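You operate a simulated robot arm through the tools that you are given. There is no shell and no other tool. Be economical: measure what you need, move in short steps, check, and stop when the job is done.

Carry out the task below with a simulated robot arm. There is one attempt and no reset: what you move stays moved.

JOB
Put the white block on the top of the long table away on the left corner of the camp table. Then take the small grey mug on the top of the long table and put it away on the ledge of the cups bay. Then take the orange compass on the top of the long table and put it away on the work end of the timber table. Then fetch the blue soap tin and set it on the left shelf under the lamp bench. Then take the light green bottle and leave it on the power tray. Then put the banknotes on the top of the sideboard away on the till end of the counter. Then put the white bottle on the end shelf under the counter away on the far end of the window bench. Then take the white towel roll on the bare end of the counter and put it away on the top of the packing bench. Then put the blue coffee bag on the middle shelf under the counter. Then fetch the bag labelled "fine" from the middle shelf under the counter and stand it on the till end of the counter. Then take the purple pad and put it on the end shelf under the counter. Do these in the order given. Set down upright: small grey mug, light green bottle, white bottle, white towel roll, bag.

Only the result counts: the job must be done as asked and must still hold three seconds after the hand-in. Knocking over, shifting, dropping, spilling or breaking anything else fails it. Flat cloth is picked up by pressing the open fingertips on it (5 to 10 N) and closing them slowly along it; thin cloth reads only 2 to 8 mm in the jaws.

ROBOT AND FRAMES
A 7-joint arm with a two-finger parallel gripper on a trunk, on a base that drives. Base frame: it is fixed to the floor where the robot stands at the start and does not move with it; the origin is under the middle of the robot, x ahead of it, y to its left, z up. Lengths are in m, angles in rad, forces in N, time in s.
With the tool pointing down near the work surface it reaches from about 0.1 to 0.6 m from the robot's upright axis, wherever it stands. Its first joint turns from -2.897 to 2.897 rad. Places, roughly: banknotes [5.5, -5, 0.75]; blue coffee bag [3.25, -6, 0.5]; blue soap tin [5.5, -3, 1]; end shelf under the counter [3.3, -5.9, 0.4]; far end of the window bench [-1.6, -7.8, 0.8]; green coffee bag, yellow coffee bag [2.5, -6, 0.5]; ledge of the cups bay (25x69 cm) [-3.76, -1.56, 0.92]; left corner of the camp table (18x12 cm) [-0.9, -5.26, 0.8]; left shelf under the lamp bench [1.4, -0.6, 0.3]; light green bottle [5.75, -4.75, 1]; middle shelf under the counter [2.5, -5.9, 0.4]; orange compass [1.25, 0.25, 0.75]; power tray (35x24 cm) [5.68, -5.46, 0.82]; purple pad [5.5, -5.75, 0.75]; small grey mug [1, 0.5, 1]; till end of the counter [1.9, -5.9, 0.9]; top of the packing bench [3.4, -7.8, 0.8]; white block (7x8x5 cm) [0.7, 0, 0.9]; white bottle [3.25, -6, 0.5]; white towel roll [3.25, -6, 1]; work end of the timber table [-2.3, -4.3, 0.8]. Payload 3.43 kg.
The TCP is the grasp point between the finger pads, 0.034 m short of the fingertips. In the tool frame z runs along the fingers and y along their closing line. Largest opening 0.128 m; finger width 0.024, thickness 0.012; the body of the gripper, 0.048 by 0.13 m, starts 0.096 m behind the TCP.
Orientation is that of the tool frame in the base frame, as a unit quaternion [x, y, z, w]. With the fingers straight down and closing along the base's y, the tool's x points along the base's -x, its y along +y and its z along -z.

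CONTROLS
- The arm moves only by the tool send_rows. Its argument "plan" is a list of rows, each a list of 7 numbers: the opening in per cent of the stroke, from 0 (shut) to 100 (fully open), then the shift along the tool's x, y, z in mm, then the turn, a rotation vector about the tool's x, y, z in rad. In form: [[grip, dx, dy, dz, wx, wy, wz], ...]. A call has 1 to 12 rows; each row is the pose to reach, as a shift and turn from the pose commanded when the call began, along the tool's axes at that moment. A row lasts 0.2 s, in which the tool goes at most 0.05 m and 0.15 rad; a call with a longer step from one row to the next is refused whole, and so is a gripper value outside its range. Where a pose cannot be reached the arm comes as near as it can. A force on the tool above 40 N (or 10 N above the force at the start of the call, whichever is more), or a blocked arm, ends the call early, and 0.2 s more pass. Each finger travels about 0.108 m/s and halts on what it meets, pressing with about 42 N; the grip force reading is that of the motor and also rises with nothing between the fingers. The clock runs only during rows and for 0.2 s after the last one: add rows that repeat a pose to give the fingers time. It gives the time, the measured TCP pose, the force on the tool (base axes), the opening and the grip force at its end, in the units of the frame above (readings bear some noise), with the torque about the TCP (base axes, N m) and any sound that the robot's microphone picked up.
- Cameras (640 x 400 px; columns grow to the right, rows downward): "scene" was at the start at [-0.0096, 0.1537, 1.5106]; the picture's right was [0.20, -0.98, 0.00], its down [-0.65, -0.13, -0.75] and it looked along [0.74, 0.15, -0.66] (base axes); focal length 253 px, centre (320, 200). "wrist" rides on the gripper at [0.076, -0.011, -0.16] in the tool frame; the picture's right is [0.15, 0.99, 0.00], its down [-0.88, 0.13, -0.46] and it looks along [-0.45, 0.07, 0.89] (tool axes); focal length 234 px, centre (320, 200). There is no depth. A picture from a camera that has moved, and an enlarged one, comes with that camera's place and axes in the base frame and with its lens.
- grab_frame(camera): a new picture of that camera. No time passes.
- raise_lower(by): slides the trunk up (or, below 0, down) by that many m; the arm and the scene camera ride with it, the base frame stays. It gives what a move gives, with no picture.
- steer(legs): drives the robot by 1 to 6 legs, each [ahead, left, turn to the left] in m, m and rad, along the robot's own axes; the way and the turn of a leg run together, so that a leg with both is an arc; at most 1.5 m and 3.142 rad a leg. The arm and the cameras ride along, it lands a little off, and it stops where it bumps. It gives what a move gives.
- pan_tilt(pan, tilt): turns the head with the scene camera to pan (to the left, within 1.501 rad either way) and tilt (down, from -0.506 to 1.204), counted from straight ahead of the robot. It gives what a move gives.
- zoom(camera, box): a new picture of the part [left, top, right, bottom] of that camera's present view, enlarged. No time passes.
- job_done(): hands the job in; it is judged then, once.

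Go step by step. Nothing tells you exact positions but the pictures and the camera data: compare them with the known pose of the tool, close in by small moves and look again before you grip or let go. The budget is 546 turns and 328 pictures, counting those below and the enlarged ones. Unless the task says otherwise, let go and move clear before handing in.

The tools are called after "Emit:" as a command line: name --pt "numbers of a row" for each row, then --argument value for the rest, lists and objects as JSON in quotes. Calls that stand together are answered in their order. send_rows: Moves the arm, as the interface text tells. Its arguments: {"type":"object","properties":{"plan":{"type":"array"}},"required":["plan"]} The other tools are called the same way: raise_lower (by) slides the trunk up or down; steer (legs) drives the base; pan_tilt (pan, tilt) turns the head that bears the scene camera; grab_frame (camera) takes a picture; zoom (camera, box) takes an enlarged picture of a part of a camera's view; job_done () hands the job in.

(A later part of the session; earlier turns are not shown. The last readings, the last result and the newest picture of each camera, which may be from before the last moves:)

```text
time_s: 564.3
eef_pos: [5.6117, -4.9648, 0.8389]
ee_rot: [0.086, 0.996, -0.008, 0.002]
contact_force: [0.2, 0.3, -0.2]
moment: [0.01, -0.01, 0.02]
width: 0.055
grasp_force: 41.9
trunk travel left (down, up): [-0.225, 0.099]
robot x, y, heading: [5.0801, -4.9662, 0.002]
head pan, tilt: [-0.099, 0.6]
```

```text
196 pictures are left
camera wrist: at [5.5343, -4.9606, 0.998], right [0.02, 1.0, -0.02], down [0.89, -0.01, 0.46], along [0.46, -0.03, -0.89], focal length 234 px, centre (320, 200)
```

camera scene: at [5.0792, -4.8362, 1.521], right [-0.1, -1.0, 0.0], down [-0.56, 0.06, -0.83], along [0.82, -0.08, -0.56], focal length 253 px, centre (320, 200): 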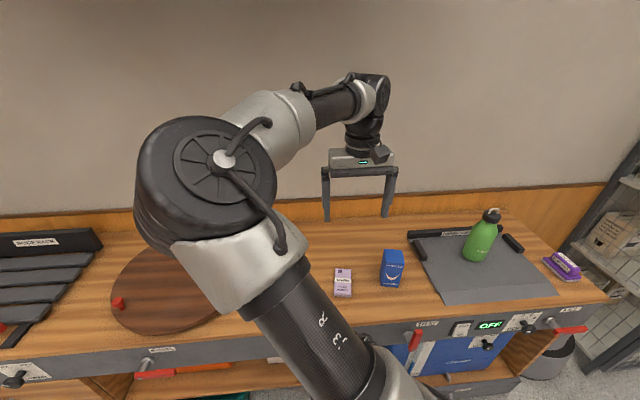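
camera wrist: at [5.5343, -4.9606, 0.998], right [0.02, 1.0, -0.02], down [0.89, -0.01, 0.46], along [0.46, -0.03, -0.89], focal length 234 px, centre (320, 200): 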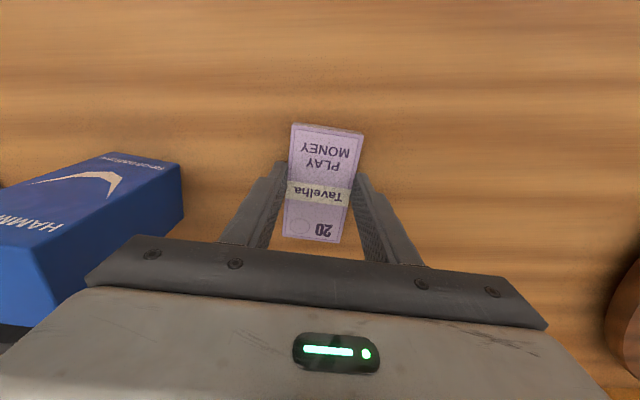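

The bundle is gripped. I'll lift, retract and drive along the counter lane toward the till end.

Emit:
send_rows --pt "0 0 0 -45 0 0 0" --pt "0 0 0 -90 0 0 0" --pt "0 0 0 -135 0 0 0" --pt "0 0 0 -180 0 0 0" --pt "0 0 0 -225 0 0 0" --pt "0 45 0 -240 0 0 -0.1" --pt "0 90 0 -240 0 0 -0.17" --pt "0 120 0 -240 0 0 -0.17" --pt "0 120 0 -240 0 0 -0.17"

Emit:
steer --legs '[[-0.35, -0.05, 0], [0, 0, -1.571], [0, -1.4, 0]]'

Emit:
pan_tilt --pan -0.3 --tilt 0.5

Emit:
grab_frame --camera "scene"

```text
time_s: 566.3
eef_pos: [5.4912, -4.9391, 1.0789]
ee_rot: [0.001, 1.0, -0.008, 0.002]
contact_force: [-0.1, -0.4, 0.6]
moment: [0.03, -0.02, -0.02]
width: 0.0548
grasp_force: 41.3
trunk travel left (down, up): [-0.225, 0.099]
robot x, y, heading: [5.0846, -4.9626, 0.001]
head pan, tilt: [-0.099, 0.6]
```

```text
time_s: 585.8
eef_pos: [3.35, -5.4068, 1.0798]
ee_rot: [0.712, 0.702, -0.007, -0.004]
contact_force: [0.8, -0.4, -1.4]
moment: [-0.01, -0.01, 0.0]
width: 0.0551
grasp_force: 42.0
trunk travel left (down, up): [-0.225, 0.099]
robot x, y, heading: [3.3344, -4.9969, -1.58]
head pan, tilt: [-0.099, 0.6]
```

```text
time_s: 586.5
eef_pos: [3.3507, -5.4077, 1.0782]
ee_rot: [0.711, 0.703, -0.006, -0.004]
contact_force: [0.4, 0.0, -0.2]
moment: [-0.02, -0.02, -0.01]
width: 0.055
grasp_force: 42.1
trunk travel left (down, up): [-0.225, 0.099]
robot x, y, heading: [3.327, -4.9999, -1.584]
head pan, tilt: [-0.3, 0.499]
```

```text
195 pictures are left
camera scene: at [3.4419, -4.9998, 1.53], right [-0.95, 0.31, 0.0], down [0.15, 0.46, -0.88], along [-0.27, -0.84, -0.48], focal length 253 px, centre (320, 200)
```

scene: 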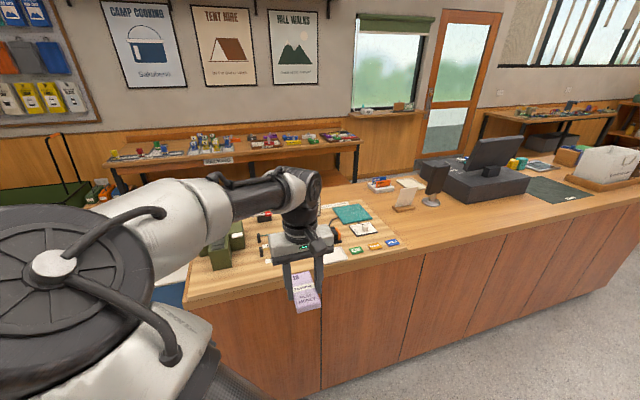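

The till stands near x 2.2 with a dark mat by it near (1.9, −5.78). I'll strafe to x ≈ 1.95 and look.

Emit:
steer --legs '[[0, -1.38, 0.012]]'

Emit:
pan_tilt --pan 0.0 --tilt 0.7

Emit:
grab_frame --camera "scene"

Emit:
grab_frame --camera "wrist"

```text
time_s: 599.9
eef_pos: [1.9792, -5.3942, 1.0778]
ee_rot: [0.711, 0.703, -0.006, -0.004]
contact_force: [-0.4, -0.1, -0.6]
moment: [0.01, 0.0, -0.02]
width: 0.0551
grasp_force: 42.7
trunk travel left (down, up): [-0.225, 0.099]
robot x, y, heading: [1.9612, -4.9849, -1.579]
head pan, tilt: [-0.3, 0.499]
```

```text
time_s: 600.7
eef_pos: [1.9785, -5.3937, 1.0781]
ee_rot: [0.711, 0.703, -0.007, -0.005]
contact_force: [0.0, -1.2, -0.3]
moment: [0.02, -0.03, 0.0]
width: 0.055
grasp_force: 41.7
trunk travel left (down, up): [-0.225, 0.099]
robot x, y, heading: [1.9585, -4.9834, -1.579]
head pan, tilt: [0.0, 0.7]
```

```text
194 pictures are left
camera scene: at [2.0951, -4.9836, 1.5124], right [-1.0, 0.01, 0.0], down [0.01, 0.64, -0.77], along [-0.01, -0.77, -0.64], focal length 253 px, centre (320, 200)
```

scene: 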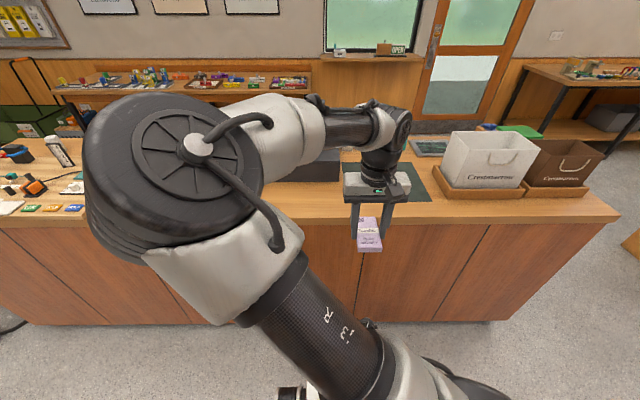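

```text
193 pictures are left
camera wrist: at [1.9699, -5.3178, 1.2385], right [0.99, 0.13, -0.02], down [0.13, -0.88, 0.46], along [0.05, -0.45, -0.89], focal length 234 px, centre (320, 200)
```

wrist: 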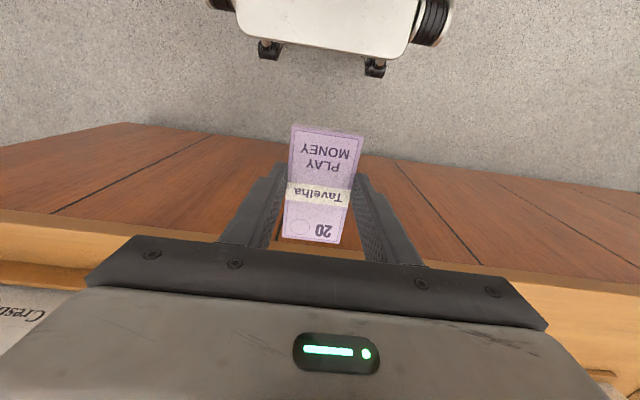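

The counter's front edge is at y ≈ −5.59. I'll drive 0.2 closer and look down at the till end.

Emit:
steer --legs '[[0.2, 0.0, 0.008]]'

Emit:
pan_tilt --pan -0.2 --tilt 0.9

Emit:
grab_frame --camera "scene"

Emit:
grab_frame --camera "wrist"

```text
time_s: 602.3
eef_pos: [1.9796, -5.5907, 1.0784]
ee_rot: [0.709, 0.705, -0.007, -0.005]
contact_force: [-0.4, -0.2, -0.3]
moment: [0.01, 0.04, -0.02]
width: 0.0549
grasp_force: 41.8
trunk travel left (down, up): [-0.225, 0.099]
robot x, y, heading: [1.9535, -5.1765, -1.57]
head pan, tilt: [0.0, 0.7]
```

```text
time_s: 603.1
eef_pos: [1.9802, -5.5899, 1.078]
ee_rot: [0.709, 0.705, -0.007, -0.004]
contact_force: [-0.4, 0.3, -0.9]
moment: [0.0, 0.0, 0.01]
width: 0.0553
grasp_force: 42.1
trunk travel left (down, up): [-0.225, 0.099]
robot x, y, heading: [1.9564, -5.1816, -1.571]
head pan, tilt: [-0.201, 0.901]
```

```text
192 pictures are left
camera scene: at [2.079, -5.1688, 1.4962], right [-0.98, 0.2, 0.0], down [0.16, 0.77, -0.62], along [-0.13, -0.61, -0.78], focal length 253 px, centre (320, 200)
```

scene: 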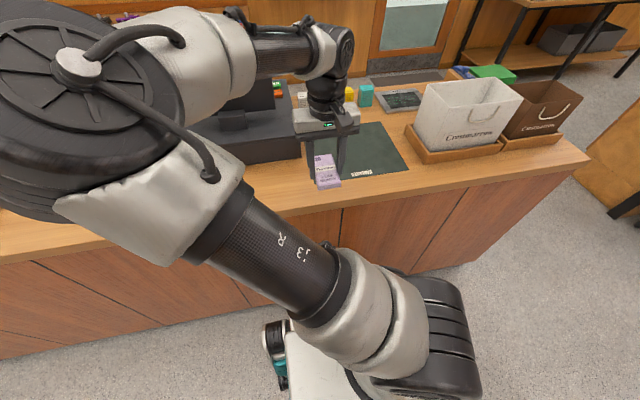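

```text
191 pictures are left
camera wrist: at [1.9711, -5.5149, 1.2385], right [0.99, 0.14, -0.02], down [0.13, -0.88, 0.46], along [0.05, -0.45, -0.89], focal length 234 px, centre (320, 200)
```

wrist: 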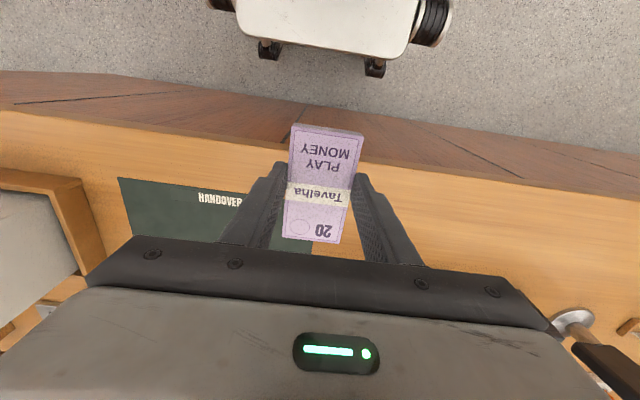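

The strip in front of the dark "HANDOVER" mat is bare, as is the wood before the till. I'll set the bundle at about (2.04, −5.675) on bare wood and lower partway first.

Emit:
send_rows --pt "0 -40 25 0 0 0 0" --pt "0 -80 50 0 0 0 0" --pt "0 -86 60 40 0 0 0" --pt "0 -86 60 80 0 0 0" --pt "0 -86 60 105 0 0 0" --pt "0 -86 60 105 0 0 0"

Emit:
grab_frame --camera "wrist"

Emit:
zoom --camera "scene" --box '[200, 60, 460, 260]'

```text
time_s: 604.5
eef_pos: [2.038, -5.6779, 0.9707]
ee_rot: [0.709, 0.705, -0.006, -0.005]
contact_force: [-0.1, 0.5, -0.5]
moment: [-0.01, 0.01, 0.0]
width: 0.0551
grasp_force: 41.8
trunk travel left (down, up): [-0.225, 0.099]
robot x, y, heading: [1.9563, -5.1829, -1.572]
head pan, tilt: [-0.201, 0.901]
```

```text
190 pictures are left
camera wrist: at [2.0288, -5.6023, 1.131], right [0.99, 0.14, -0.02], down [0.13, -0.88, 0.46], along [0.05, -0.45, -0.89], focal length 234 px, centre (320, 200)
```

wrist: 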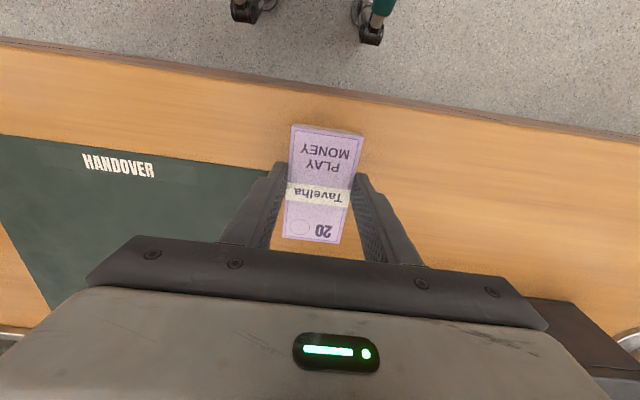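

```text
2.00 times, centred on (330, 160) of scene
camera zoom: at [2.079, -5.1688, 1.4962], right [-0.98, 0.2, 0.0], down [0.16, 0.77, -0.62], along [-0.13, -0.61, -0.78], focal length 507 px, centre (300, 280)
```

zoom: 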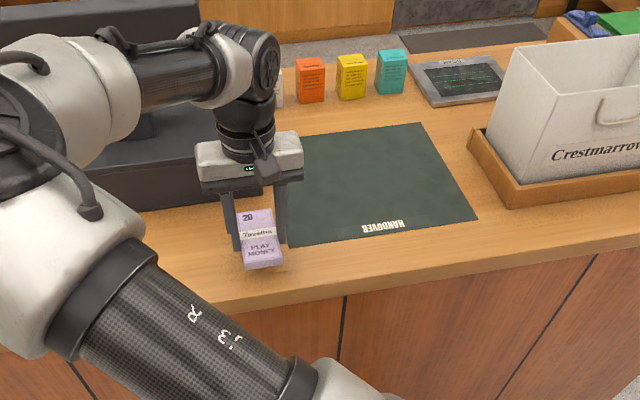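

I'll shift 15 mm away from the mat and lower to contact.

Emit:
send_rows --pt "0 0 15 12 0 0 0" --pt "0 0 15 22 0 0 0" --pt "0 0 15 28 0 0 0" --pt "0 0 15 32 0 0 0" --pt "0 0 15 36 0 0 0" --pt "0 0 15 40 0 0 0"

Emit:
zoom --camera "scene" --box '[200, 60, 460, 260]'

```text
time_s: 605.9
eef_pos: [2.0526, -5.6768, 0.9365]
ee_rot: [0.709, 0.706, -0.009, -0.002]
contact_force: [1.1, 4.6, 36.2]
moment: [0.15, -0.27, 0.03]
width: 0.0549
grasp_force: 42.4
trunk travel left (down, up): [-0.225, 0.099]
robot x, y, heading: [1.9557, -5.1831, -1.568]
head pan, tilt: [-0.201, 0.901]
```

```text
2.00 times, centred on (330, 160) of scene
camera zoom: at [2.0786, -5.1658, 1.497], right [-0.98, 0.2, 0.0], down [0.16, 0.77, -0.62], along [-0.12, -0.61, -0.78], focal length 507 px, centre (300, 280)
```

zoom: 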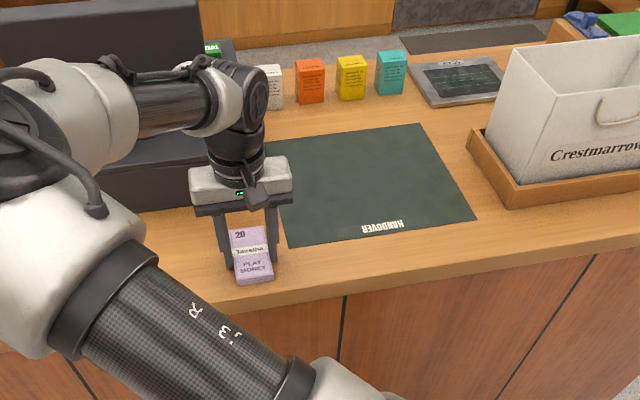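

Contact made on the bare counter beside the mat. Releasing and rising.

Emit:
send_rows --pt "0 0 0 -5 0 0 0" --pt "46 0 0 -5 0 0 0" --pt "60 0 0 -5 0 0 0" --pt "75 0 0 -5 0 0 0" --pt "75 0 0 -45 0 0 0" --pt "75 0 0 -90 0 0 0" --pt "75 0 0 -135 0 0 0" --pt "75 45 0 -150 0 0 0" --pt "75 90 0 -150 0 0 0" --pt "75 90 0 -150 0 0 0"

Emit:
steer --legs '[[-0.17, 0, 0]]'

Emit:
pan_tilt --pan 0.0 --tilt 0.7

Emit:
grab_frame --camera "scene"

```text
time_s: 608.1
eef_pos: [2.0553, -5.5879, 1.0832]
ee_rot: [0.709, 0.705, -0.007, -0.004]
contact_force: [0.4, 0.3, -0.3]
moment: [0.02, -0.04, 0.03]
width: 0.096
grasp_force: 0.1
trunk travel left (down, up): [-0.225, 0.099]
robot x, y, heading: [1.9511, -5.1831, -1.572]
head pan, tilt: [-0.201, 0.901]
```

```text
time_s: 609.5
eef_pos: [2.0583, -5.4194, 1.0818]
ee_rot: [0.709, 0.706, -0.007, -0.004]
contact_force: [0.1, -0.2, 0.4]
moment: [0.01, 0.02, 0.0]
width: 0.0959
grasp_force: 0.1
trunk travel left (down, up): [-0.225, 0.099]
robot x, y, heading: [1.9578, -5.0118, -1.571]
head pan, tilt: [-0.201, 0.901]
```

```text
time_s: 610.2
eef_pos: [2.0552, -5.4183, 1.0826]
ee_rot: [0.708, 0.706, -0.006, -0.005]
contact_force: [-0.7, -0.1, 0.2]
moment: [0.0, 0.01, -0.01]
width: 0.096
grasp_force: 0.1
trunk travel left (down, up): [-0.225, 0.099]
robot x, y, heading: [1.9569, -5.0167, -1.573]
head pan, tilt: [0.0, 0.7]
```

```text
187 pictures are left
camera scene: at [2.0942, -5.0112, 1.5123], right [-1.0, 0.0, 0.0], down [0.0, 0.64, -0.76], along [0.0, -0.76, -0.64], focal length 253 px, centre (320, 200)
```

scene: 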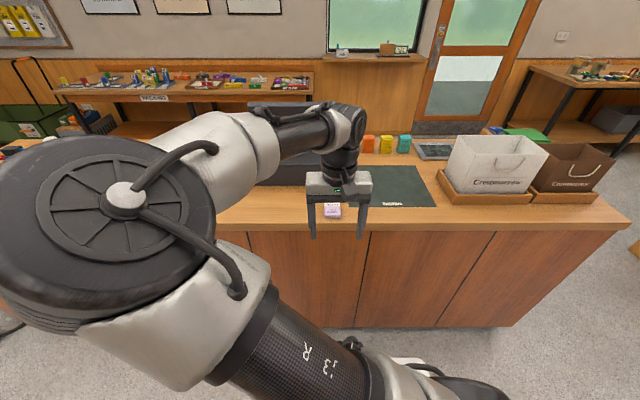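

The banknotes are placed. Next, the white bottle on the end shelf, reached from behind the counter. I'll go round its west end.

Emit:
steer --legs '[[0, -1.45, 0], [1.0, 0, 0]]'

Emit:
pan_tilt --pan 0.9 --tilt 0.5

Emit:
grab_frame --camera "scene"

Emit:
pan_tilt --pan -0.8 --tilt 0.4

Emit:
grab_frame --camera "scene"

```text
time_s: 629.2
eef_pos: [0.6144, -6.4217, 1.0817]
ee_rot: [0.704, 0.71, -0.006, -0.005]
contact_force: [-0.7, -0.8, 0.4]
moment: [0.01, 0.0, 0.0]
width: 0.096
grasp_force: 0.0
trunk travel left (down, up): [-0.225, 0.099]
robot x, y, heading: [0.5095, -6.0206, -1.56]
head pan, tilt: [0.0, 0.7]
```

```text
time_s: 630.4
eef_pos: [0.6161, -6.4213, 1.0825]
ee_rot: [0.704, 0.71, -0.008, -0.005]
contact_force: [0.1, 0.9, -0.1]
moment: [0.02, -0.01, -0.02]
width: 0.0958
grasp_force: 0.1
trunk travel left (down, up): [-0.225, 0.099]
robot x, y, heading: [0.5099, -6.0148, -1.56]
head pan, tilt: [0.901, 0.499]
```

```text
186 pictures are left
camera scene: at [0.7179, -5.9837, 1.5301], right [-0.61, -0.79, 0.0], down [-0.38, 0.29, -0.88], along [0.69, -0.54, -0.48], focal length 253 px, centre (320, 200)
```

scene: 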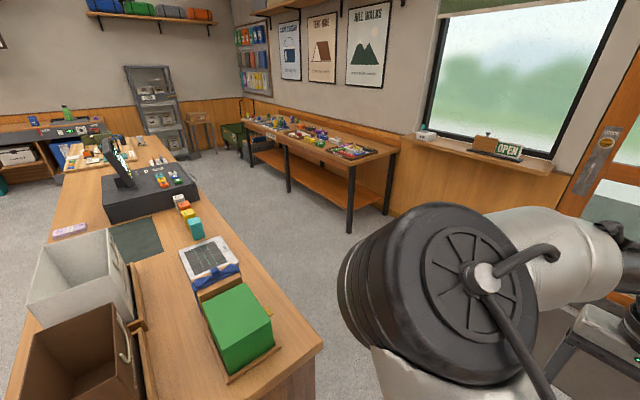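

```text
time_s: 632.1
eef_pos: [0.6148, -6.4215, 1.082]
ee_rot: [0.704, 0.71, -0.007, -0.004]
contact_force: [-0.3, 0.1, -0.1]
moment: [-0.01, 0.0, -0.01]
width: 0.096
grasp_force: 0.0
trunk travel left (down, up): [-0.225, 0.099]
robot x, y, heading: [0.5085, -6.0162, -1.564]
head pan, tilt: [-0.799, 0.4]
```

```text
185 pictures are left
camera scene: at [0.5804, -5.9932, 1.5392], right [-0.71, 0.71, 0.0], down [0.28, 0.27, -0.92], along [-0.65, -0.65, -0.39], focal length 253 px, centre (320, 200)
```

scene: 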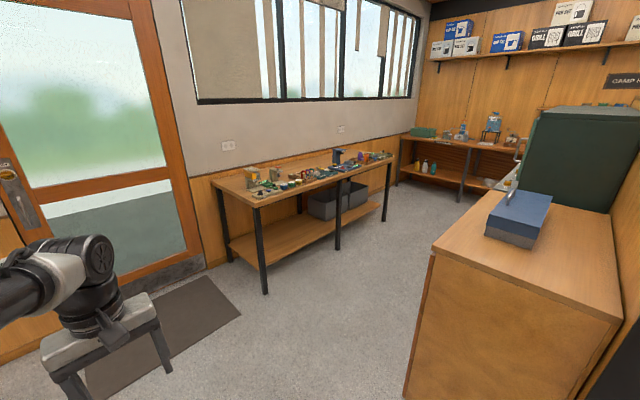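

The aisle behind the counter is about 1.2 m wide. I'll go in, turn to face +y and strafe to x ≈ 3.2.

Emit:
steer --legs '[[0.85, 0, 0], [0, 0, 3.135], [0, -1.4, 0]]'

Emit:
pan_tilt --pan -0.5 --tilt 0.6

Emit:
grab_frame --camera "scene"

```text
time_s: 657.4
eef_pos: [1.796, -6.4339, 1.0829]
ee_rot: [0.717, -0.697, 0.004, -0.006]
contact_force: [0.2, 0.5, -0.4]
moment: [0.01, -0.01, 0.0]
width: 0.0963
grasp_force: 0.1
trunk travel left (down, up): [-0.225, 0.099]
robot x, y, heading: [1.9048, -6.8374, 1.601]
head pan, tilt: [-0.799, 0.4]
```

```text
time_s: 658.2
eef_pos: [1.795, -6.4339, 1.0819]
ee_rot: [0.717, -0.697, 0.004, -0.007]
contact_force: [0.4, 0.9, 0.5]
moment: [0.02, 0.03, 0.0]
width: 0.0961
grasp_force: 0.1
trunk travel left (down, up): [-0.225, 0.099]
robot x, y, heading: [1.9102, -6.8382, 1.603]
head pan, tilt: [-0.499, 0.6]
```

```text
184 pictures are left
camera scene: at [1.8093, -6.8545, 1.521], right [0.89, -0.45, 0.0], down [-0.26, -0.5, -0.83], along [0.37, 0.74, -0.56], focal length 253 px, centre (320, 200)
```

scene: 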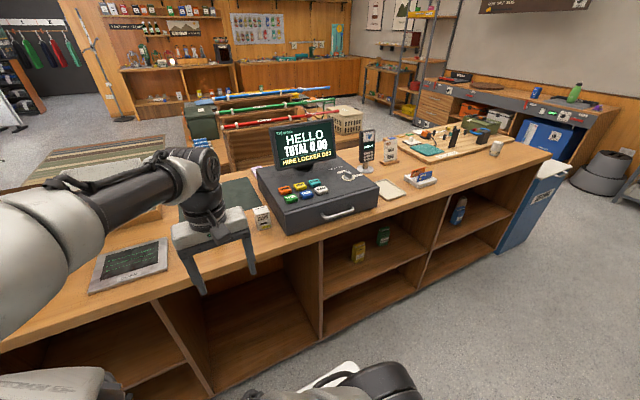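

I see the till, middle compartment with yellow and green bags, the end compartment with a blue bag. I'll strafe on to x ≈ 3.2.

Emit:
steer --legs '[[0, -1.25, -0.03]]'

Emit:
pan_tilt --pan 0.1 --tilt 0.7

Emit:
grab_frame --camera "scene"

```text
time_s: 670.4
eef_pos: [3.0484, -6.4081, 1.0824]
ee_rot: [0.71, -0.705, 0.004, -0.007]
contact_force: [1.3, -0.8, 0.4]
moment: [-0.02, 0.01, -0.03]
width: 0.096
grasp_force: 0.1
trunk travel left (down, up): [-0.225, 0.099]
robot x, y, heading: [3.155, -6.809, 1.577]
head pan, tilt: [-0.499, 0.6]
```

```text
time_s: 671.4
eef_pos: [3.0493, -6.407, 1.0824]
ee_rot: [0.709, -0.705, 0.004, -0.007]
contact_force: [1.5, 0.4, -0.2]
moment: [0.01, -0.01, 0.02]
width: 0.0961
grasp_force: 0.1
trunk travel left (down, up): [-0.225, 0.099]
robot x, y, heading: [3.1546, -6.8086, 1.583]
head pan, tilt: [0.099, 0.7]
```

```text
183 pictures are left
camera scene: at [3.0022, -6.8215, 1.5124], right [0.99, 0.11, 0.0], down [0.07, -0.64, -0.77], along [-0.08, 0.76, -0.64], focal length 253 px, centre (320, 200)
```

scene: 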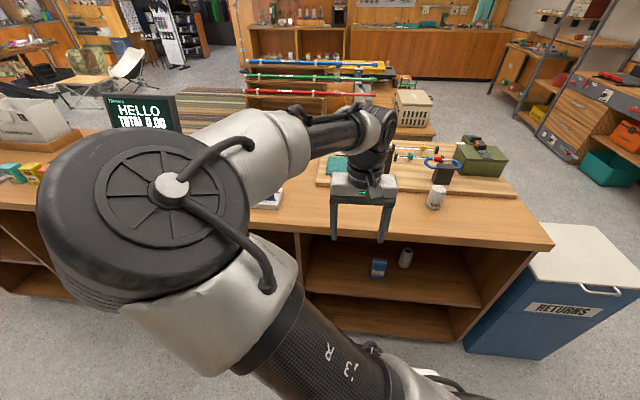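

Emit:
zoom --camera "scene" --box '[280, 150, 560, 350]'

```text
2.00 times, centred on (420, 250) of scene
camera zoom: at [3.0022, -6.8215, 1.5124], right [0.99, 0.11, 0.0], down [0.07, -0.64, -0.77], along [-0.08, 0.76, -0.64], focal length 507 px, centre (120, 100)
```

zoom: 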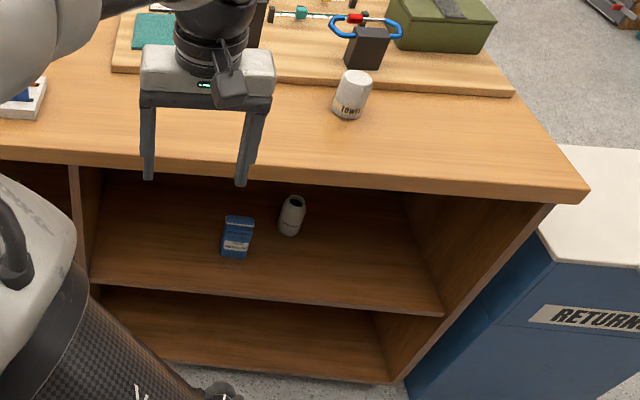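

The white bottle is at about (3.35, −6.0) on the end shelf, z ≈ 0.4, well under the counter. I need a rolled, pitched hand again: back off, roll 180°, and lower the trunk.

Emit:
steer --legs '[[-0.24, 0, -0.008]]'

Emit:
send_rows --pt "90 0 0 0 0 0 -0.14" --pt "90 0 0 0 0 0 -0.28" --pt "90 0 0 0 0 0 -0.42" --pt "90 0 0 0 0 0 -0.56" --pt "90 0 0 0 0 0 -0.7" --pt "90 0 0 0 0 0 -0.84" --pt "90 0 0 0 0 0 -0.98" --pt "90 0 0 0 0 0 -1.12" --pt "90 0 0 0 0 0 -1.26" --pt "90 0 0 0 0 0 -1.4" --pt "90 0 0 0 0 0 -1.54" --pt "90 0 0 0 0 0 -1.57"

Emit:
send_rows --pt "90 0 0 0 0 0 -0.14" --pt "90 0 0 0 0 0 -0.28" --pt "90 0 0 0 0 0 -0.42" --pt "90 0 0 0 0 0 -0.56" --pt "90 0 0 0 0 0 -0.7" --pt "90 0 0 0 0 0 -0.84" --pt "90 0 0 0 0 0 -0.98" --pt "90 0 0 0 0 0 -1.12" --pt "90 0 0 0 0 0 -1.26" --pt "90 0 0 0 0 0 -1.4" --pt "90 0 0 0 0 0 -1.54" --pt "90 0 0 0 0 0 -1.57"

Emit:
raise_lower --by -0.22

```text
time_s: 673.1
eef_pos: [3.0531, -6.6462, 1.081]
ee_rot: [-0.706, 0.708, -0.004, 0.006]
contact_force: [0.2, -0.5, -0.3]
moment: [0.0, -0.03, -0.01]
width: 0.0961
grasp_force: 0.1
trunk travel left (down, up): [-0.225, 0.099]
robot x, y, heading: [3.1545, -7.0521, 1.572]
head pan, tilt: [0.099, 0.7]
```

```text
time_s: 675.7
eef_pos: [3.0536, -6.6461, 1.0819]
ee_rot: [1.0, 0.0, 0.007, 0.0]
contact_force: [-0.2, 0.4, 0.1]
moment: [0.01, 0.0, 0.01]
width: 0.1151
grasp_force: 0.1
trunk travel left (down, up): [-0.225, 0.099]
robot x, y, heading: [3.155, -7.0514, 1.568]
head pan, tilt: [0.099, 0.7]
```

```text
time_s: 678.3
eef_pos: [3.0519, -6.6463, 1.0815]
ee_rot: [0.708, 0.706, 0.008, 0.005]
contact_force: [-0.2, 0.1, 0.1]
moment: [0.03, -0.02, -0.03]
width: 0.1154
grasp_force: 0.1
trunk travel left (down, up): [-0.225, 0.099]
robot x, y, heading: [3.152, -7.0522, 1.573]
head pan, tilt: [0.099, 0.7]
```

```text
time_s: 680.7
eef_pos: [3.0517, -6.6456, 0.8624]
ee_rot: [0.708, 0.706, 0.006, 0.004]
contact_force: [0.3, 0.4, 0.4]
moment: [0.01, -0.01, -0.01]
width: 0.1152
grasp_force: 0.1
trunk travel left (down, up): [-0.005, 0.319]
robot x, y, heading: [3.1511, -7.0505, 1.57]
head pan, tilt: [0.099, 0.7]
```

Rolled and lowered. Now I'll extend and pitch the hand to about 0.9 rad in the aisle, to test the reach.

Emit:
send_rows --pt "90 23 8 30 0 0.075 0" --pt "90 46 16 60 0 0.15 0" --pt "90 69 24 90 0 0.225 0" --pt "90 92 32 120 0 0.3 0" --pt "90 115 40 150 0 0.375 0" --pt "90 138 48 180 0 0.45 0" --pt "90 161 56 210 0 0.525 0" --pt "90 184 64 240 0 0.6 0" --pt "90 207 72 270 0 0.675 0" --pt "90 230 80 300 0 0.75 0" --pt "90 253 88 330 0 0.825 0" --pt "90 270 96 360 0 0.9 0"

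Emit:
grab_frame --camera "wrist"

Emit:
grab_frame --camera "scene"

```text
time_s: 683.3
eef_pos: [3.1451, -6.3876, 0.5233]
ee_rot: [0.637, 0.656, 0.287, -0.285]
contact_force: [-1.0, 0.3, 0.7]
moment: [0.03, -0.03, 0.01]
width: 0.1153
grasp_force: 0.1
out of reach, approached as far as the arm can: row 6, 12
trunk travel left (down, up): [-0.005, 0.319]
robot x, y, heading: [3.1515, -7.0529, 1.569]
head pan, tilt: [0.099, 0.7]
```

```text
181 pictures are left
camera wrist: at [3.1328, -6.4564, 0.687], right [0.99, 0.12, 0.12], down [0.16, -0.93, -0.34], along [0.07, 0.36, -0.93], focal length 234 px, centre (320, 200)
```

wrist: 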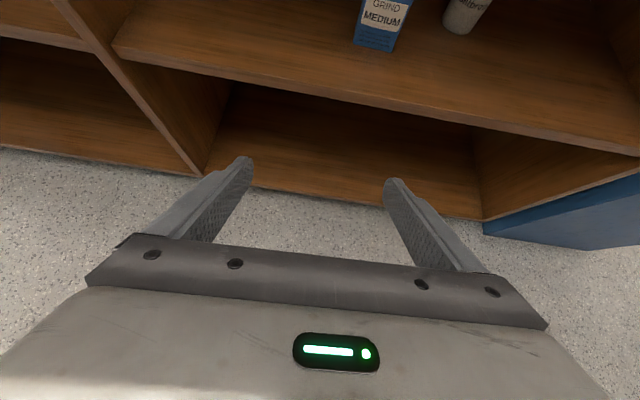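

```text
180 pictures are left
camera scene: at [3.0028, -7.0601, 1.2925], right [0.99, 0.1, 0.0], down [0.06, -0.64, -0.77], along [-0.08, 0.76, -0.64], focal length 253 px, centre (320, 200)
```

scene: 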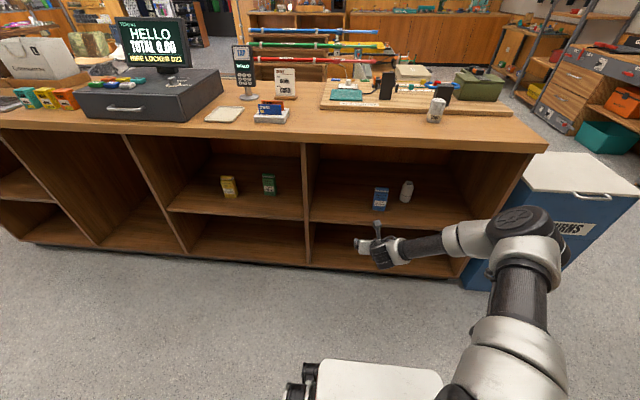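

Works near the arm's limit. I'll zoom in on the bottle and bag to check shapes and gaps.

Emit:
zoom --camera "scene" --box '[340, 160, 460, 240]'

Emit:
zoom --camera "scene" --box '[190, 150, 310, 230]'

```text
5.00 times, centred on (400, 200) of scene
camera zoom: at [3.0028, -7.0601, 1.2925], right [0.99, 0.1, 0.0], down [0.06, -0.64, -0.77], along [-0.08, 0.76, -0.64], focal length 1267 px, centre (-80, 200)
```

zoom: 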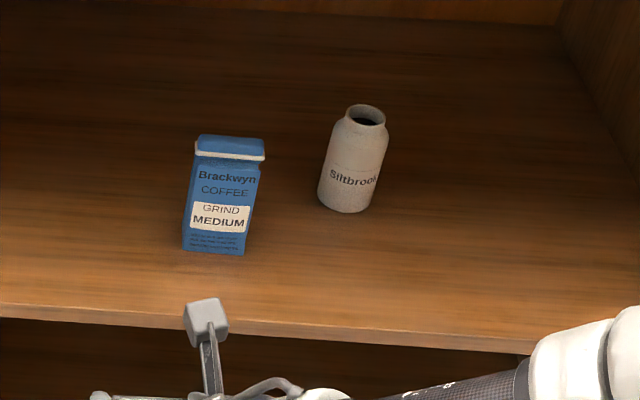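

```text
5.00 times, centred on (250, 190) of scene
camera zoom: at [3.0028, -7.0601, 1.2925], right [0.99, 0.1, 0.0], down [0.06, -0.64, -0.77], along [-0.08, 0.76, -0.64], focal length 1267 px, centre (670, 250)
```

zoom: 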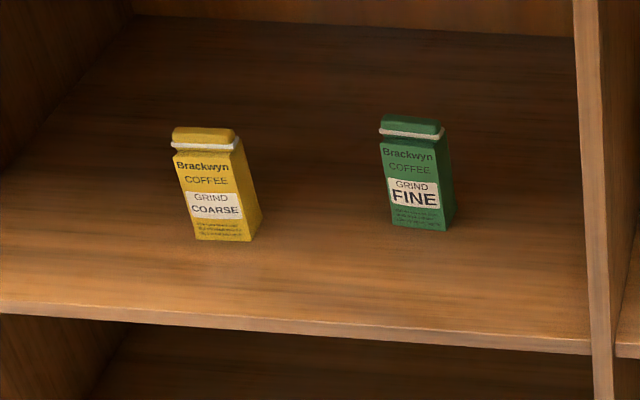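

The bottle is open-topped, so it must stay upright throughout: I'll keep the same pitch from grasp to placement. First I'll extend the arm further for clearance from the counter edge.

Emit:
send_rows --pt "90 22 0 25 0 0 0" --pt "90 45 0 50 0 0 0" --pt "90 68 0 75 0 0 0" --pt "90 68 0 75 0 0 0"

Emit:
grab_frame --camera "scene"

```text
time_s: 684.3
eef_pos: [3.1427, -6.2886, 0.5241]
ee_rot: [0.638, 0.655, 0.288, -0.285]
contact_force: [0.0, 0.1, -0.5]
moment: [0.02, -0.01, -0.02]
width: 0.115
grasp_force: 0.1
trunk travel left (down, up): [-0.005, 0.319]
robot x, y, heading: [3.1534, -7.0539, 1.57]
head pan, tilt: [0.099, 0.7]
```

```text
177 pictures are left
camera scene: at [3.0031, -7.06, 1.2924], right [0.99, 0.1, 0.0], down [0.06, -0.64, -0.76], along [-0.08, 0.76, -0.64], focal length 253 px, centre (320, 200)
```

scene: 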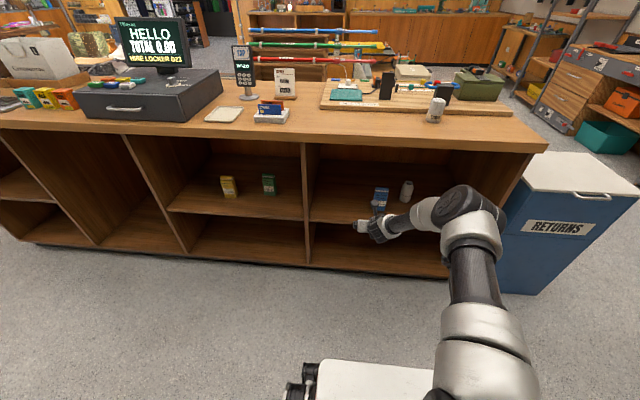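

Reach is fine here (0.765 ahead, z 0.524). I'll strafe right 0.195 and advance 0.17, then check with the wrist camera.

Emit:
steer --legs '[[0, -0.195, 0], [0.17, 0, 0]]'

Emit:
grab_frame --camera "wrist"

Emit:
grab_frame --camera "scene"

```text
time_s: 687.8
eef_pos: [3.3361, -6.12, 0.5238]
ee_rot: [0.637, 0.657, 0.287, -0.285]
contact_force: [-0.6, 0.0, 0.3]
moment: [0.0, 0.04, -0.02]
width: 0.1151
grasp_force: 0.1
trunk travel left (down, up): [-0.005, 0.319]
robot x, y, heading: [3.3465, -6.8823, 1.576]
head pan, tilt: [0.099, 0.7]
```

```text
176 pictures are left
camera wrist: at [3.3234, -6.1877, 0.6871], right [0.98, 0.12, 0.12], down [0.16, -0.93, -0.34], along [0.07, 0.36, -0.93], focal length 234 px, centre (320, 200)
```

wrist: 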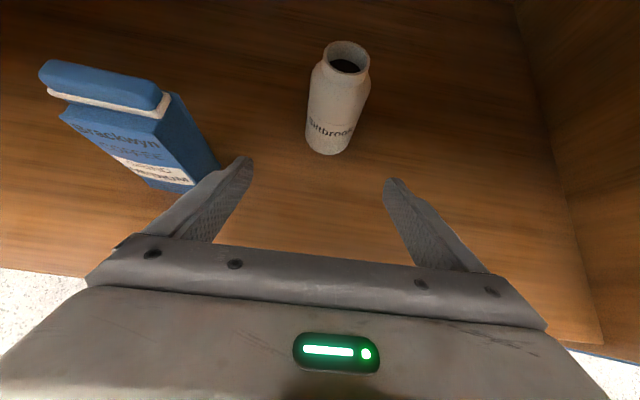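

```text
175 pictures are left
camera scene: at [3.199, -6.8912, 1.2924], right [0.99, 0.1, 0.0], down [0.07, -0.64, -0.77], along [-0.08, 0.76, -0.64], focal length 253 px, centre (320, 200)
```

scene: 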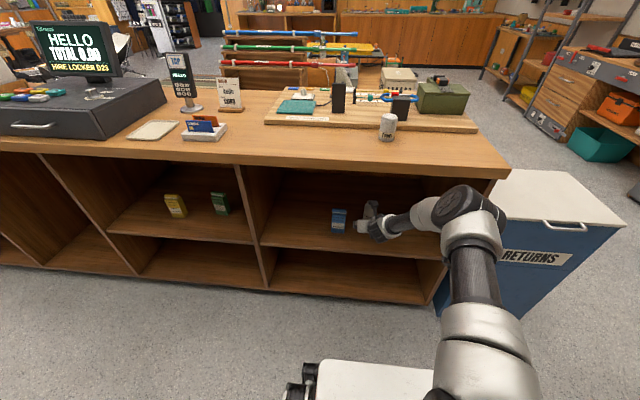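

The bottle is centred at (3.341, −6.003), body between the fingers' path and the bag clear. I'll lower 18 mm and advance with the base.

Emit:
send_rows --pt "90 -7 2 6 0 0 0" --pt "90 -13 4 12 0 0 0" --pt "90 -13 4 12 0 0 0"

Emit:
steer --legs '[[0.08, 0, 0]]'

Emit:
grab_frame --camera "wrist"

Emit:
grab_frame --camera "scene"

```text
time_s: 688.6
eef_pos: [3.3388, -6.1196, 0.5052]
ee_rot: [0.637, 0.656, 0.287, -0.285]
contact_force: [0.6, 0.3, -0.2]
moment: [0.0, -0.01, 0.02]
width: 0.1153
grasp_force: 0.1
trunk travel left (down, up): [-0.005, 0.319]
robot x, y, heading: [3.348, -6.8815, 1.576]
head pan, tilt: [0.099, 0.7]
```

```text
time_s: 689.7
eef_pos: [3.339, -6.0401, 0.505]
ee_rot: [0.636, 0.657, 0.286, -0.286]
contact_force: [-0.2, -0.2, -1.0]
moment: [-0.01, 0.01, -0.04]
width: 0.115
grasp_force: 0.1
trunk travel left (down, up): [-0.005, 0.319]
robot x, y, heading: [3.3504, -6.8036, 1.575]
head pan, tilt: [0.099, 0.7]
```

```text
174 pictures are left
camera wrist: at [3.3272, -6.1079, 0.6692], right [0.98, 0.12, 0.12], down [0.16, -0.93, -0.34], along [0.07, 0.36, -0.93], focal length 234 px, centre (320, 200)
```

wrist: 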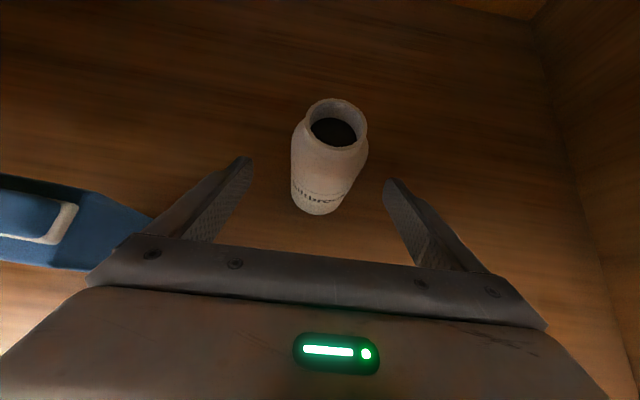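

```text
173 pictures are left
camera scene: at [3.1987, -6.8112, 1.2924], right [0.99, 0.1, 0.0], down [0.07, -0.64, -0.77], along [-0.08, 0.76, -0.64], focal length 253 px, centre (320, 200)
```

scene: 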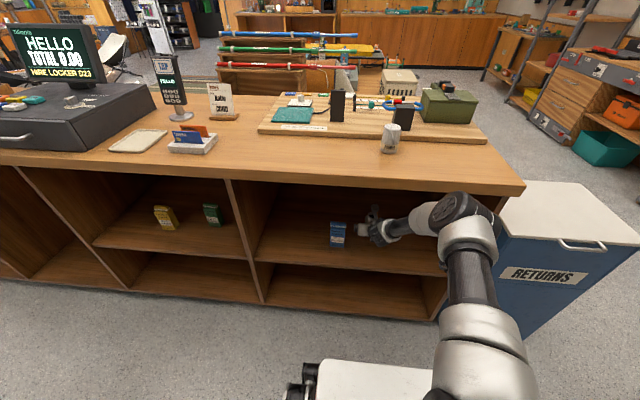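

All clear. Advance the last 35 mm and close.

Emit:
steer --legs '[[0.035, 0, 0]]'

Emit:
grab_frame --camera "wrist"

```text
time_s: 690.5
eef_pos: [3.3397, -6.0044, 0.5057]
ee_rot: [0.636, 0.657, 0.286, -0.286]
contact_force: [-0.2, 0.6, 0.0]
moment: [-0.04, 0.01, 0.0]
width: 0.1153
grasp_force: 0.1
trunk travel left (down, up): [-0.005, 0.319]
robot x, y, heading: [3.3507, -6.7706, 1.579]
head pan, tilt: [0.099, 0.7]
```

```text
172 pictures are left
camera wrist: at [3.3273, -6.0731, 0.6692], right [0.98, 0.12, 0.12], down [0.16, -0.93, -0.34], along [0.07, 0.36, -0.93], focal length 234 px, centre (320, 200)
```

wrist: 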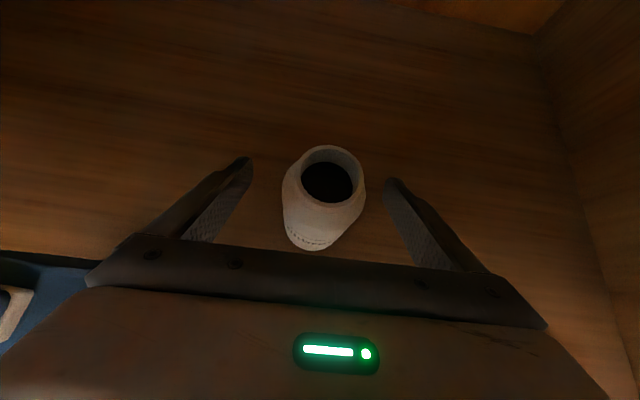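

Bottle is between the pads. Closing slowly.

Emit:
send_rows --pt "75 0 0 0 0 0 0" --pt "62 0 0 0 0 0 0" --pt "52 0 0 0 0 0 0" --pt "44 0 0 0 0 0 0" --pt "30 0 0 0 0 0 0" --pt "0 0 0 0 0 0 0" --pt "0 0 0 0 0 0 0"

Emit:
grab_frame --camera "wrist"

```text
time_s: 692.1
eef_pos: [3.3389, -6.005, 0.5052]
ee_rot: [0.637, 0.656, 0.287, -0.285]
contact_force: [0.3, -0.2, 0.9]
moment: [0.03, 0.12, -0.02]
width: 0.0533
grasp_force: 41.7
trunk travel left (down, up): [-0.005, 0.319]
robot x, y, heading: [3.3496, -6.7667, 1.574]
head pan, tilt: [0.099, 0.7]
```

```text
171 pictures are left
camera wrist: at [3.3272, -6.0731, 0.6693], right [0.98, 0.12, 0.12], down [0.16, -0.93, -0.34], along [0.07, 0.36, -0.93], focal length 234 px, centre (320, 200)
```

wrist: 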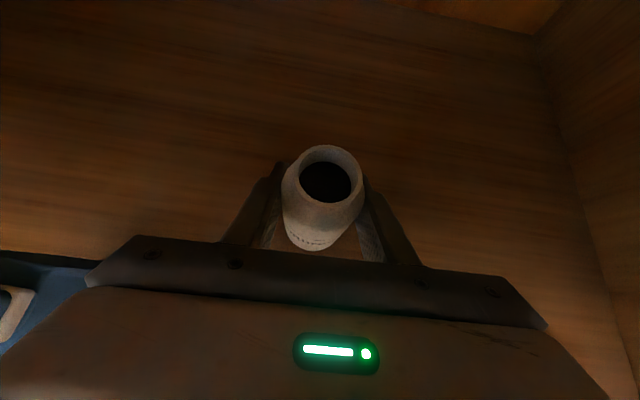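

Gripped at 53 mm. I'll lift 5 cm with the trunk, then back straight out.

Emit:
raise_lower --by 0.05

Emit:
grab_frame --camera "wrist"

Emit:
steer --legs '[[-0.32, 0, 0]]'

Emit:
grab_frame --camera "scene"

```text
time_s: 693.1
eef_pos: [3.3395, -6.0051, 0.5551]
ee_rot: [0.637, 0.656, 0.287, -0.285]
contact_force: [0.2, -0.2, -3.0]
moment: [0.03, -0.01, 0.02]
width: 0.0535
grasp_force: 42.5
trunk travel left (down, up): [-0.055, 0.269]
robot x, y, heading: [3.3472, -6.7663, 1.573]
head pan, tilt: [0.099, 0.7]
```

```text
170 pictures are left
camera wrist: at [3.3273, -6.073, 0.7189], right [0.98, 0.12, 0.12], down [0.16, -0.93, -0.34], along [0.07, 0.36, -0.93], focal length 234 px, centre (320, 200)
```

wrist: 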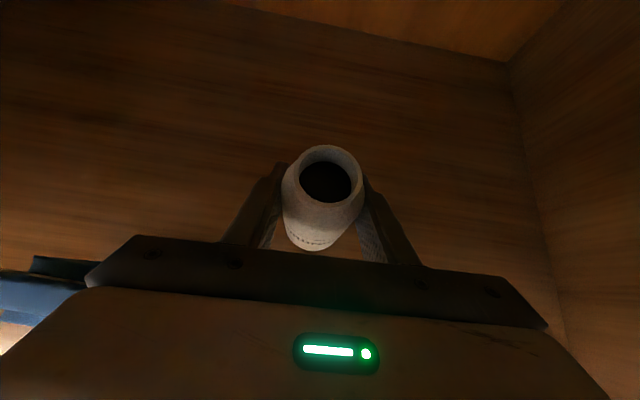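

```text
time_s: 695.2
eef_pos: [3.342, -6.3268, 0.5557]
ee_rot: [0.638, 0.655, 0.287, -0.284]
contact_force: [-0.1, -0.2, -1.5]
moment: [0.01, -0.02, -0.01]
width: 0.0533
grasp_force: 42.0
trunk travel left (down, up): [-0.055, 0.269]
robot x, y, heading: [3.3478, -7.0881, 1.573]
head pan, tilt: [0.099, 0.7]
```

```text
169 pictures are left
camera scene: at [3.1995, -7.0967, 1.3423], right [0.99, 0.1, 0.0], down [0.07, -0.64, -0.76], along [-0.08, 0.76, -0.64], focal length 253 px, centre (320, 200)
```

scene: 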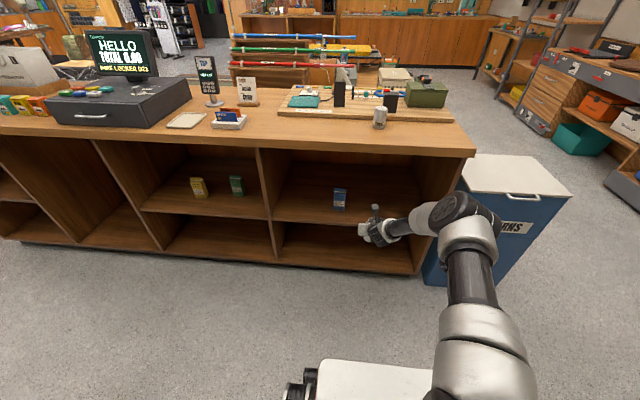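

The bottle is out in front of the shelves. I'll strafe west past the counter's end before raising it.

Emit:
steer --legs '[[0, 1.4, 0], [0, 1.4, 0], [0, 0.35, 0]]'

Emit:
raise_lower --by 0.26

Emit:
grab_frame --camera "scene"

```text
time_s: 725.5
eef_pos: [0.2132, -6.3157, 0.5562]
ee_rot: [0.643, 0.65, 0.289, -0.282]
contact_force: [0.5, -0.4, -2.4]
moment: [0.04, -0.01, -0.01]
width: 0.0528
grasp_force: 42.0
trunk travel left (down, up): [-0.055, 0.269]
robot x, y, heading: [0.2076, -7.079, 1.552]
head pan, tilt: [0.099, 0.7]
```

```text
time_s: 728.2
eef_pos: [0.213, -6.3158, 0.8145]
ee_rot: [0.644, 0.651, 0.289, -0.282]
contact_force: [0.1, 0.1, -2.7]
moment: [0.04, -0.03, 0.0]
width: 0.0527
grasp_force: 42.0
trunk travel left (down, up): [-0.315, 0.009]
robot x, y, heading: [0.2092, -7.0812, 1.553]
head pan, tilt: [0.099, 0.7]
```

```text
168 pictures are left
camera scene: at [0.0564, -7.0841, 1.6023], right [1.0, 0.08, 0.0], down [0.05, -0.64, -0.76], along [-0.06, 0.76, -0.64], focal length 253 px, centre (320, 200)
```

scene: 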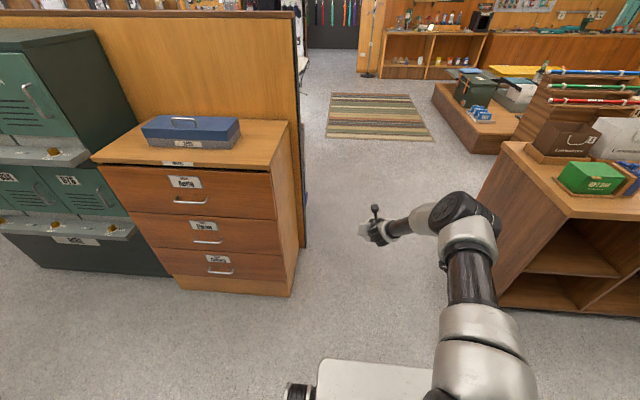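

Clear space here. I'll retract the arm keeping the pitch, then turn around toward the window bench.

Emit:
send_rows --pt "0 -6 0 -44 0 0 0" --pt "0 -13 0 -88 0 0 0" --pt "0 -19 0 -132 0 0 0" --pt "0 -25 0 -176 0 0 0" --pt "0 -32 0 -220 0 0 0" --pt "0 -38 0 -264 0 0 0" --pt "0 -38 0 -264 0 0 0"

Emit:
steer --legs '[[0.25, 0, 0], [0, 0, -3.124]]'

Emit:
pan_tilt --pan -0.6 --tilt 0.55

Emit:
grab_frame --camera "scene"

```text
time_s: 729.8
eef_pos: [0.2136, -6.5375, 0.9656]
ee_rot: [0.643, 0.65, 0.29, -0.283]
contact_force: [-0.7, 1.0, -3.2]
moment: [-0.01, 0.02, -0.03]
width: 0.0523
grasp_force: 41.7
trunk travel left (down, up): [-0.315, 0.009]
robot x, y, heading: [0.2054, -7.0789, 1.555]
head pan, tilt: [0.099, 0.7]
```

```text
time_s: 739.1
eef_pos: [0.2141, -7.371, 0.9652]
ee_rot: [0.656, -0.637, 0.285, 0.286]
contact_force: [-0.4, -0.6, -2.1]
moment: [0.0, 0.05, 0.0]
width: 0.0527
grasp_force: 42.2
trunk travel left (down, up): [-0.315, 0.009]
robot x, y, heading: [0.2074, -6.8315, -1.573]
head pan, tilt: [0.099, 0.7]
```

```text
time_s: 740.2
eef_pos: [0.2152, -7.37, 0.964]
ee_rot: [0.656, -0.638, 0.285, 0.286]
contact_force: [0.1, 0.6, -2.2]
moment: [-0.02, 0.02, -0.01]
width: 0.0527
grasp_force: 42.1
trunk travel left (down, up): [-0.315, 0.009]
robot x, y, heading: [0.2093, -6.8312, -1.569]
head pan, tilt: [-0.6, 0.55]
```

```text
167 pictures are left
camera scene: at [0.2983, -6.8163, 1.6155], right [-0.83, 0.56, 0.0], down [0.29, 0.43, -0.85], along [-0.48, -0.7, -0.52], focal length 253 px, centre (320, 200)
```

scene: 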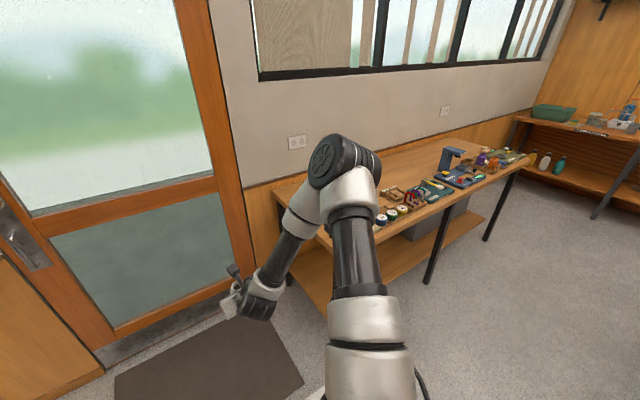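

I'll strafe west alongside the window bench to x ≈ −1.45 and look at its far end.

Emit:
steer --legs '[[0, -1.0, 0], [0, -0.65, 0]]'

Emit:
pan_tilt --pan 0.1 --tilt 0.7

Emit:
grab_frame --camera "scene"

Emit:
grab_frame --camera "wrist"

```text
time_s: 756.4
eef_pos: [-1.4296, -7.3711, 0.9657]
ee_rot: [0.656, -0.637, 0.285, 0.286]
contact_force: [-0.3, 0.7, -2.6]
moment: [0.01, -0.02, -0.01]
width: 0.0526
grasp_force: 41.7
trunk travel left (down, up): [-0.315, 0.009]
robot x, y, heading: [-1.4358, -6.8287, -1.571]
head pan, tilt: [-0.6, 0.55]
```

```text
time_s: 757.5
eef_pos: [-1.4299, -7.3716, 0.9653]
ee_rot: [0.656, -0.637, 0.285, 0.286]
contact_force: [1.0, 0.1, -2.1]
moment: [-0.03, -0.01, 0.01]
width: 0.0527
grasp_force: 42.1
trunk travel left (down, up): [-0.315, 0.009]
robot x, y, heading: [-1.4318, -6.8284, -1.573]
head pan, tilt: [0.099, 0.7]
```

```text
166 pictures are left
camera scene: at [-1.2883, -6.8278, 1.6024], right [-0.99, -0.1, 0.0], down [-0.07, 0.64, -0.76], along [0.08, -0.76, -0.64], focal length 253 px, centre (320, 200)
```

scene: 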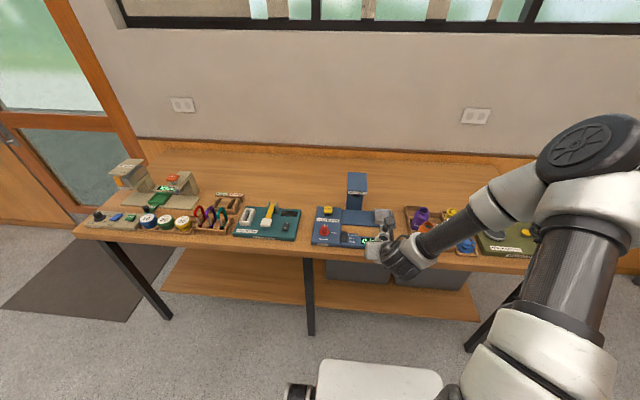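

```text
165 pictures are left
camera wrist: at [-1.4184, -7.3054, 1.129], right [-0.99, -0.12, 0.12], down [-0.16, 0.93, -0.34], along [-0.07, -0.36, -0.93], focal length 234 px, centre (320, 200)
```

wrist: 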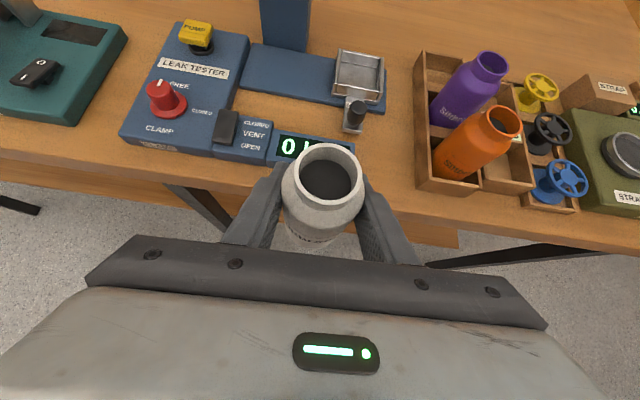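

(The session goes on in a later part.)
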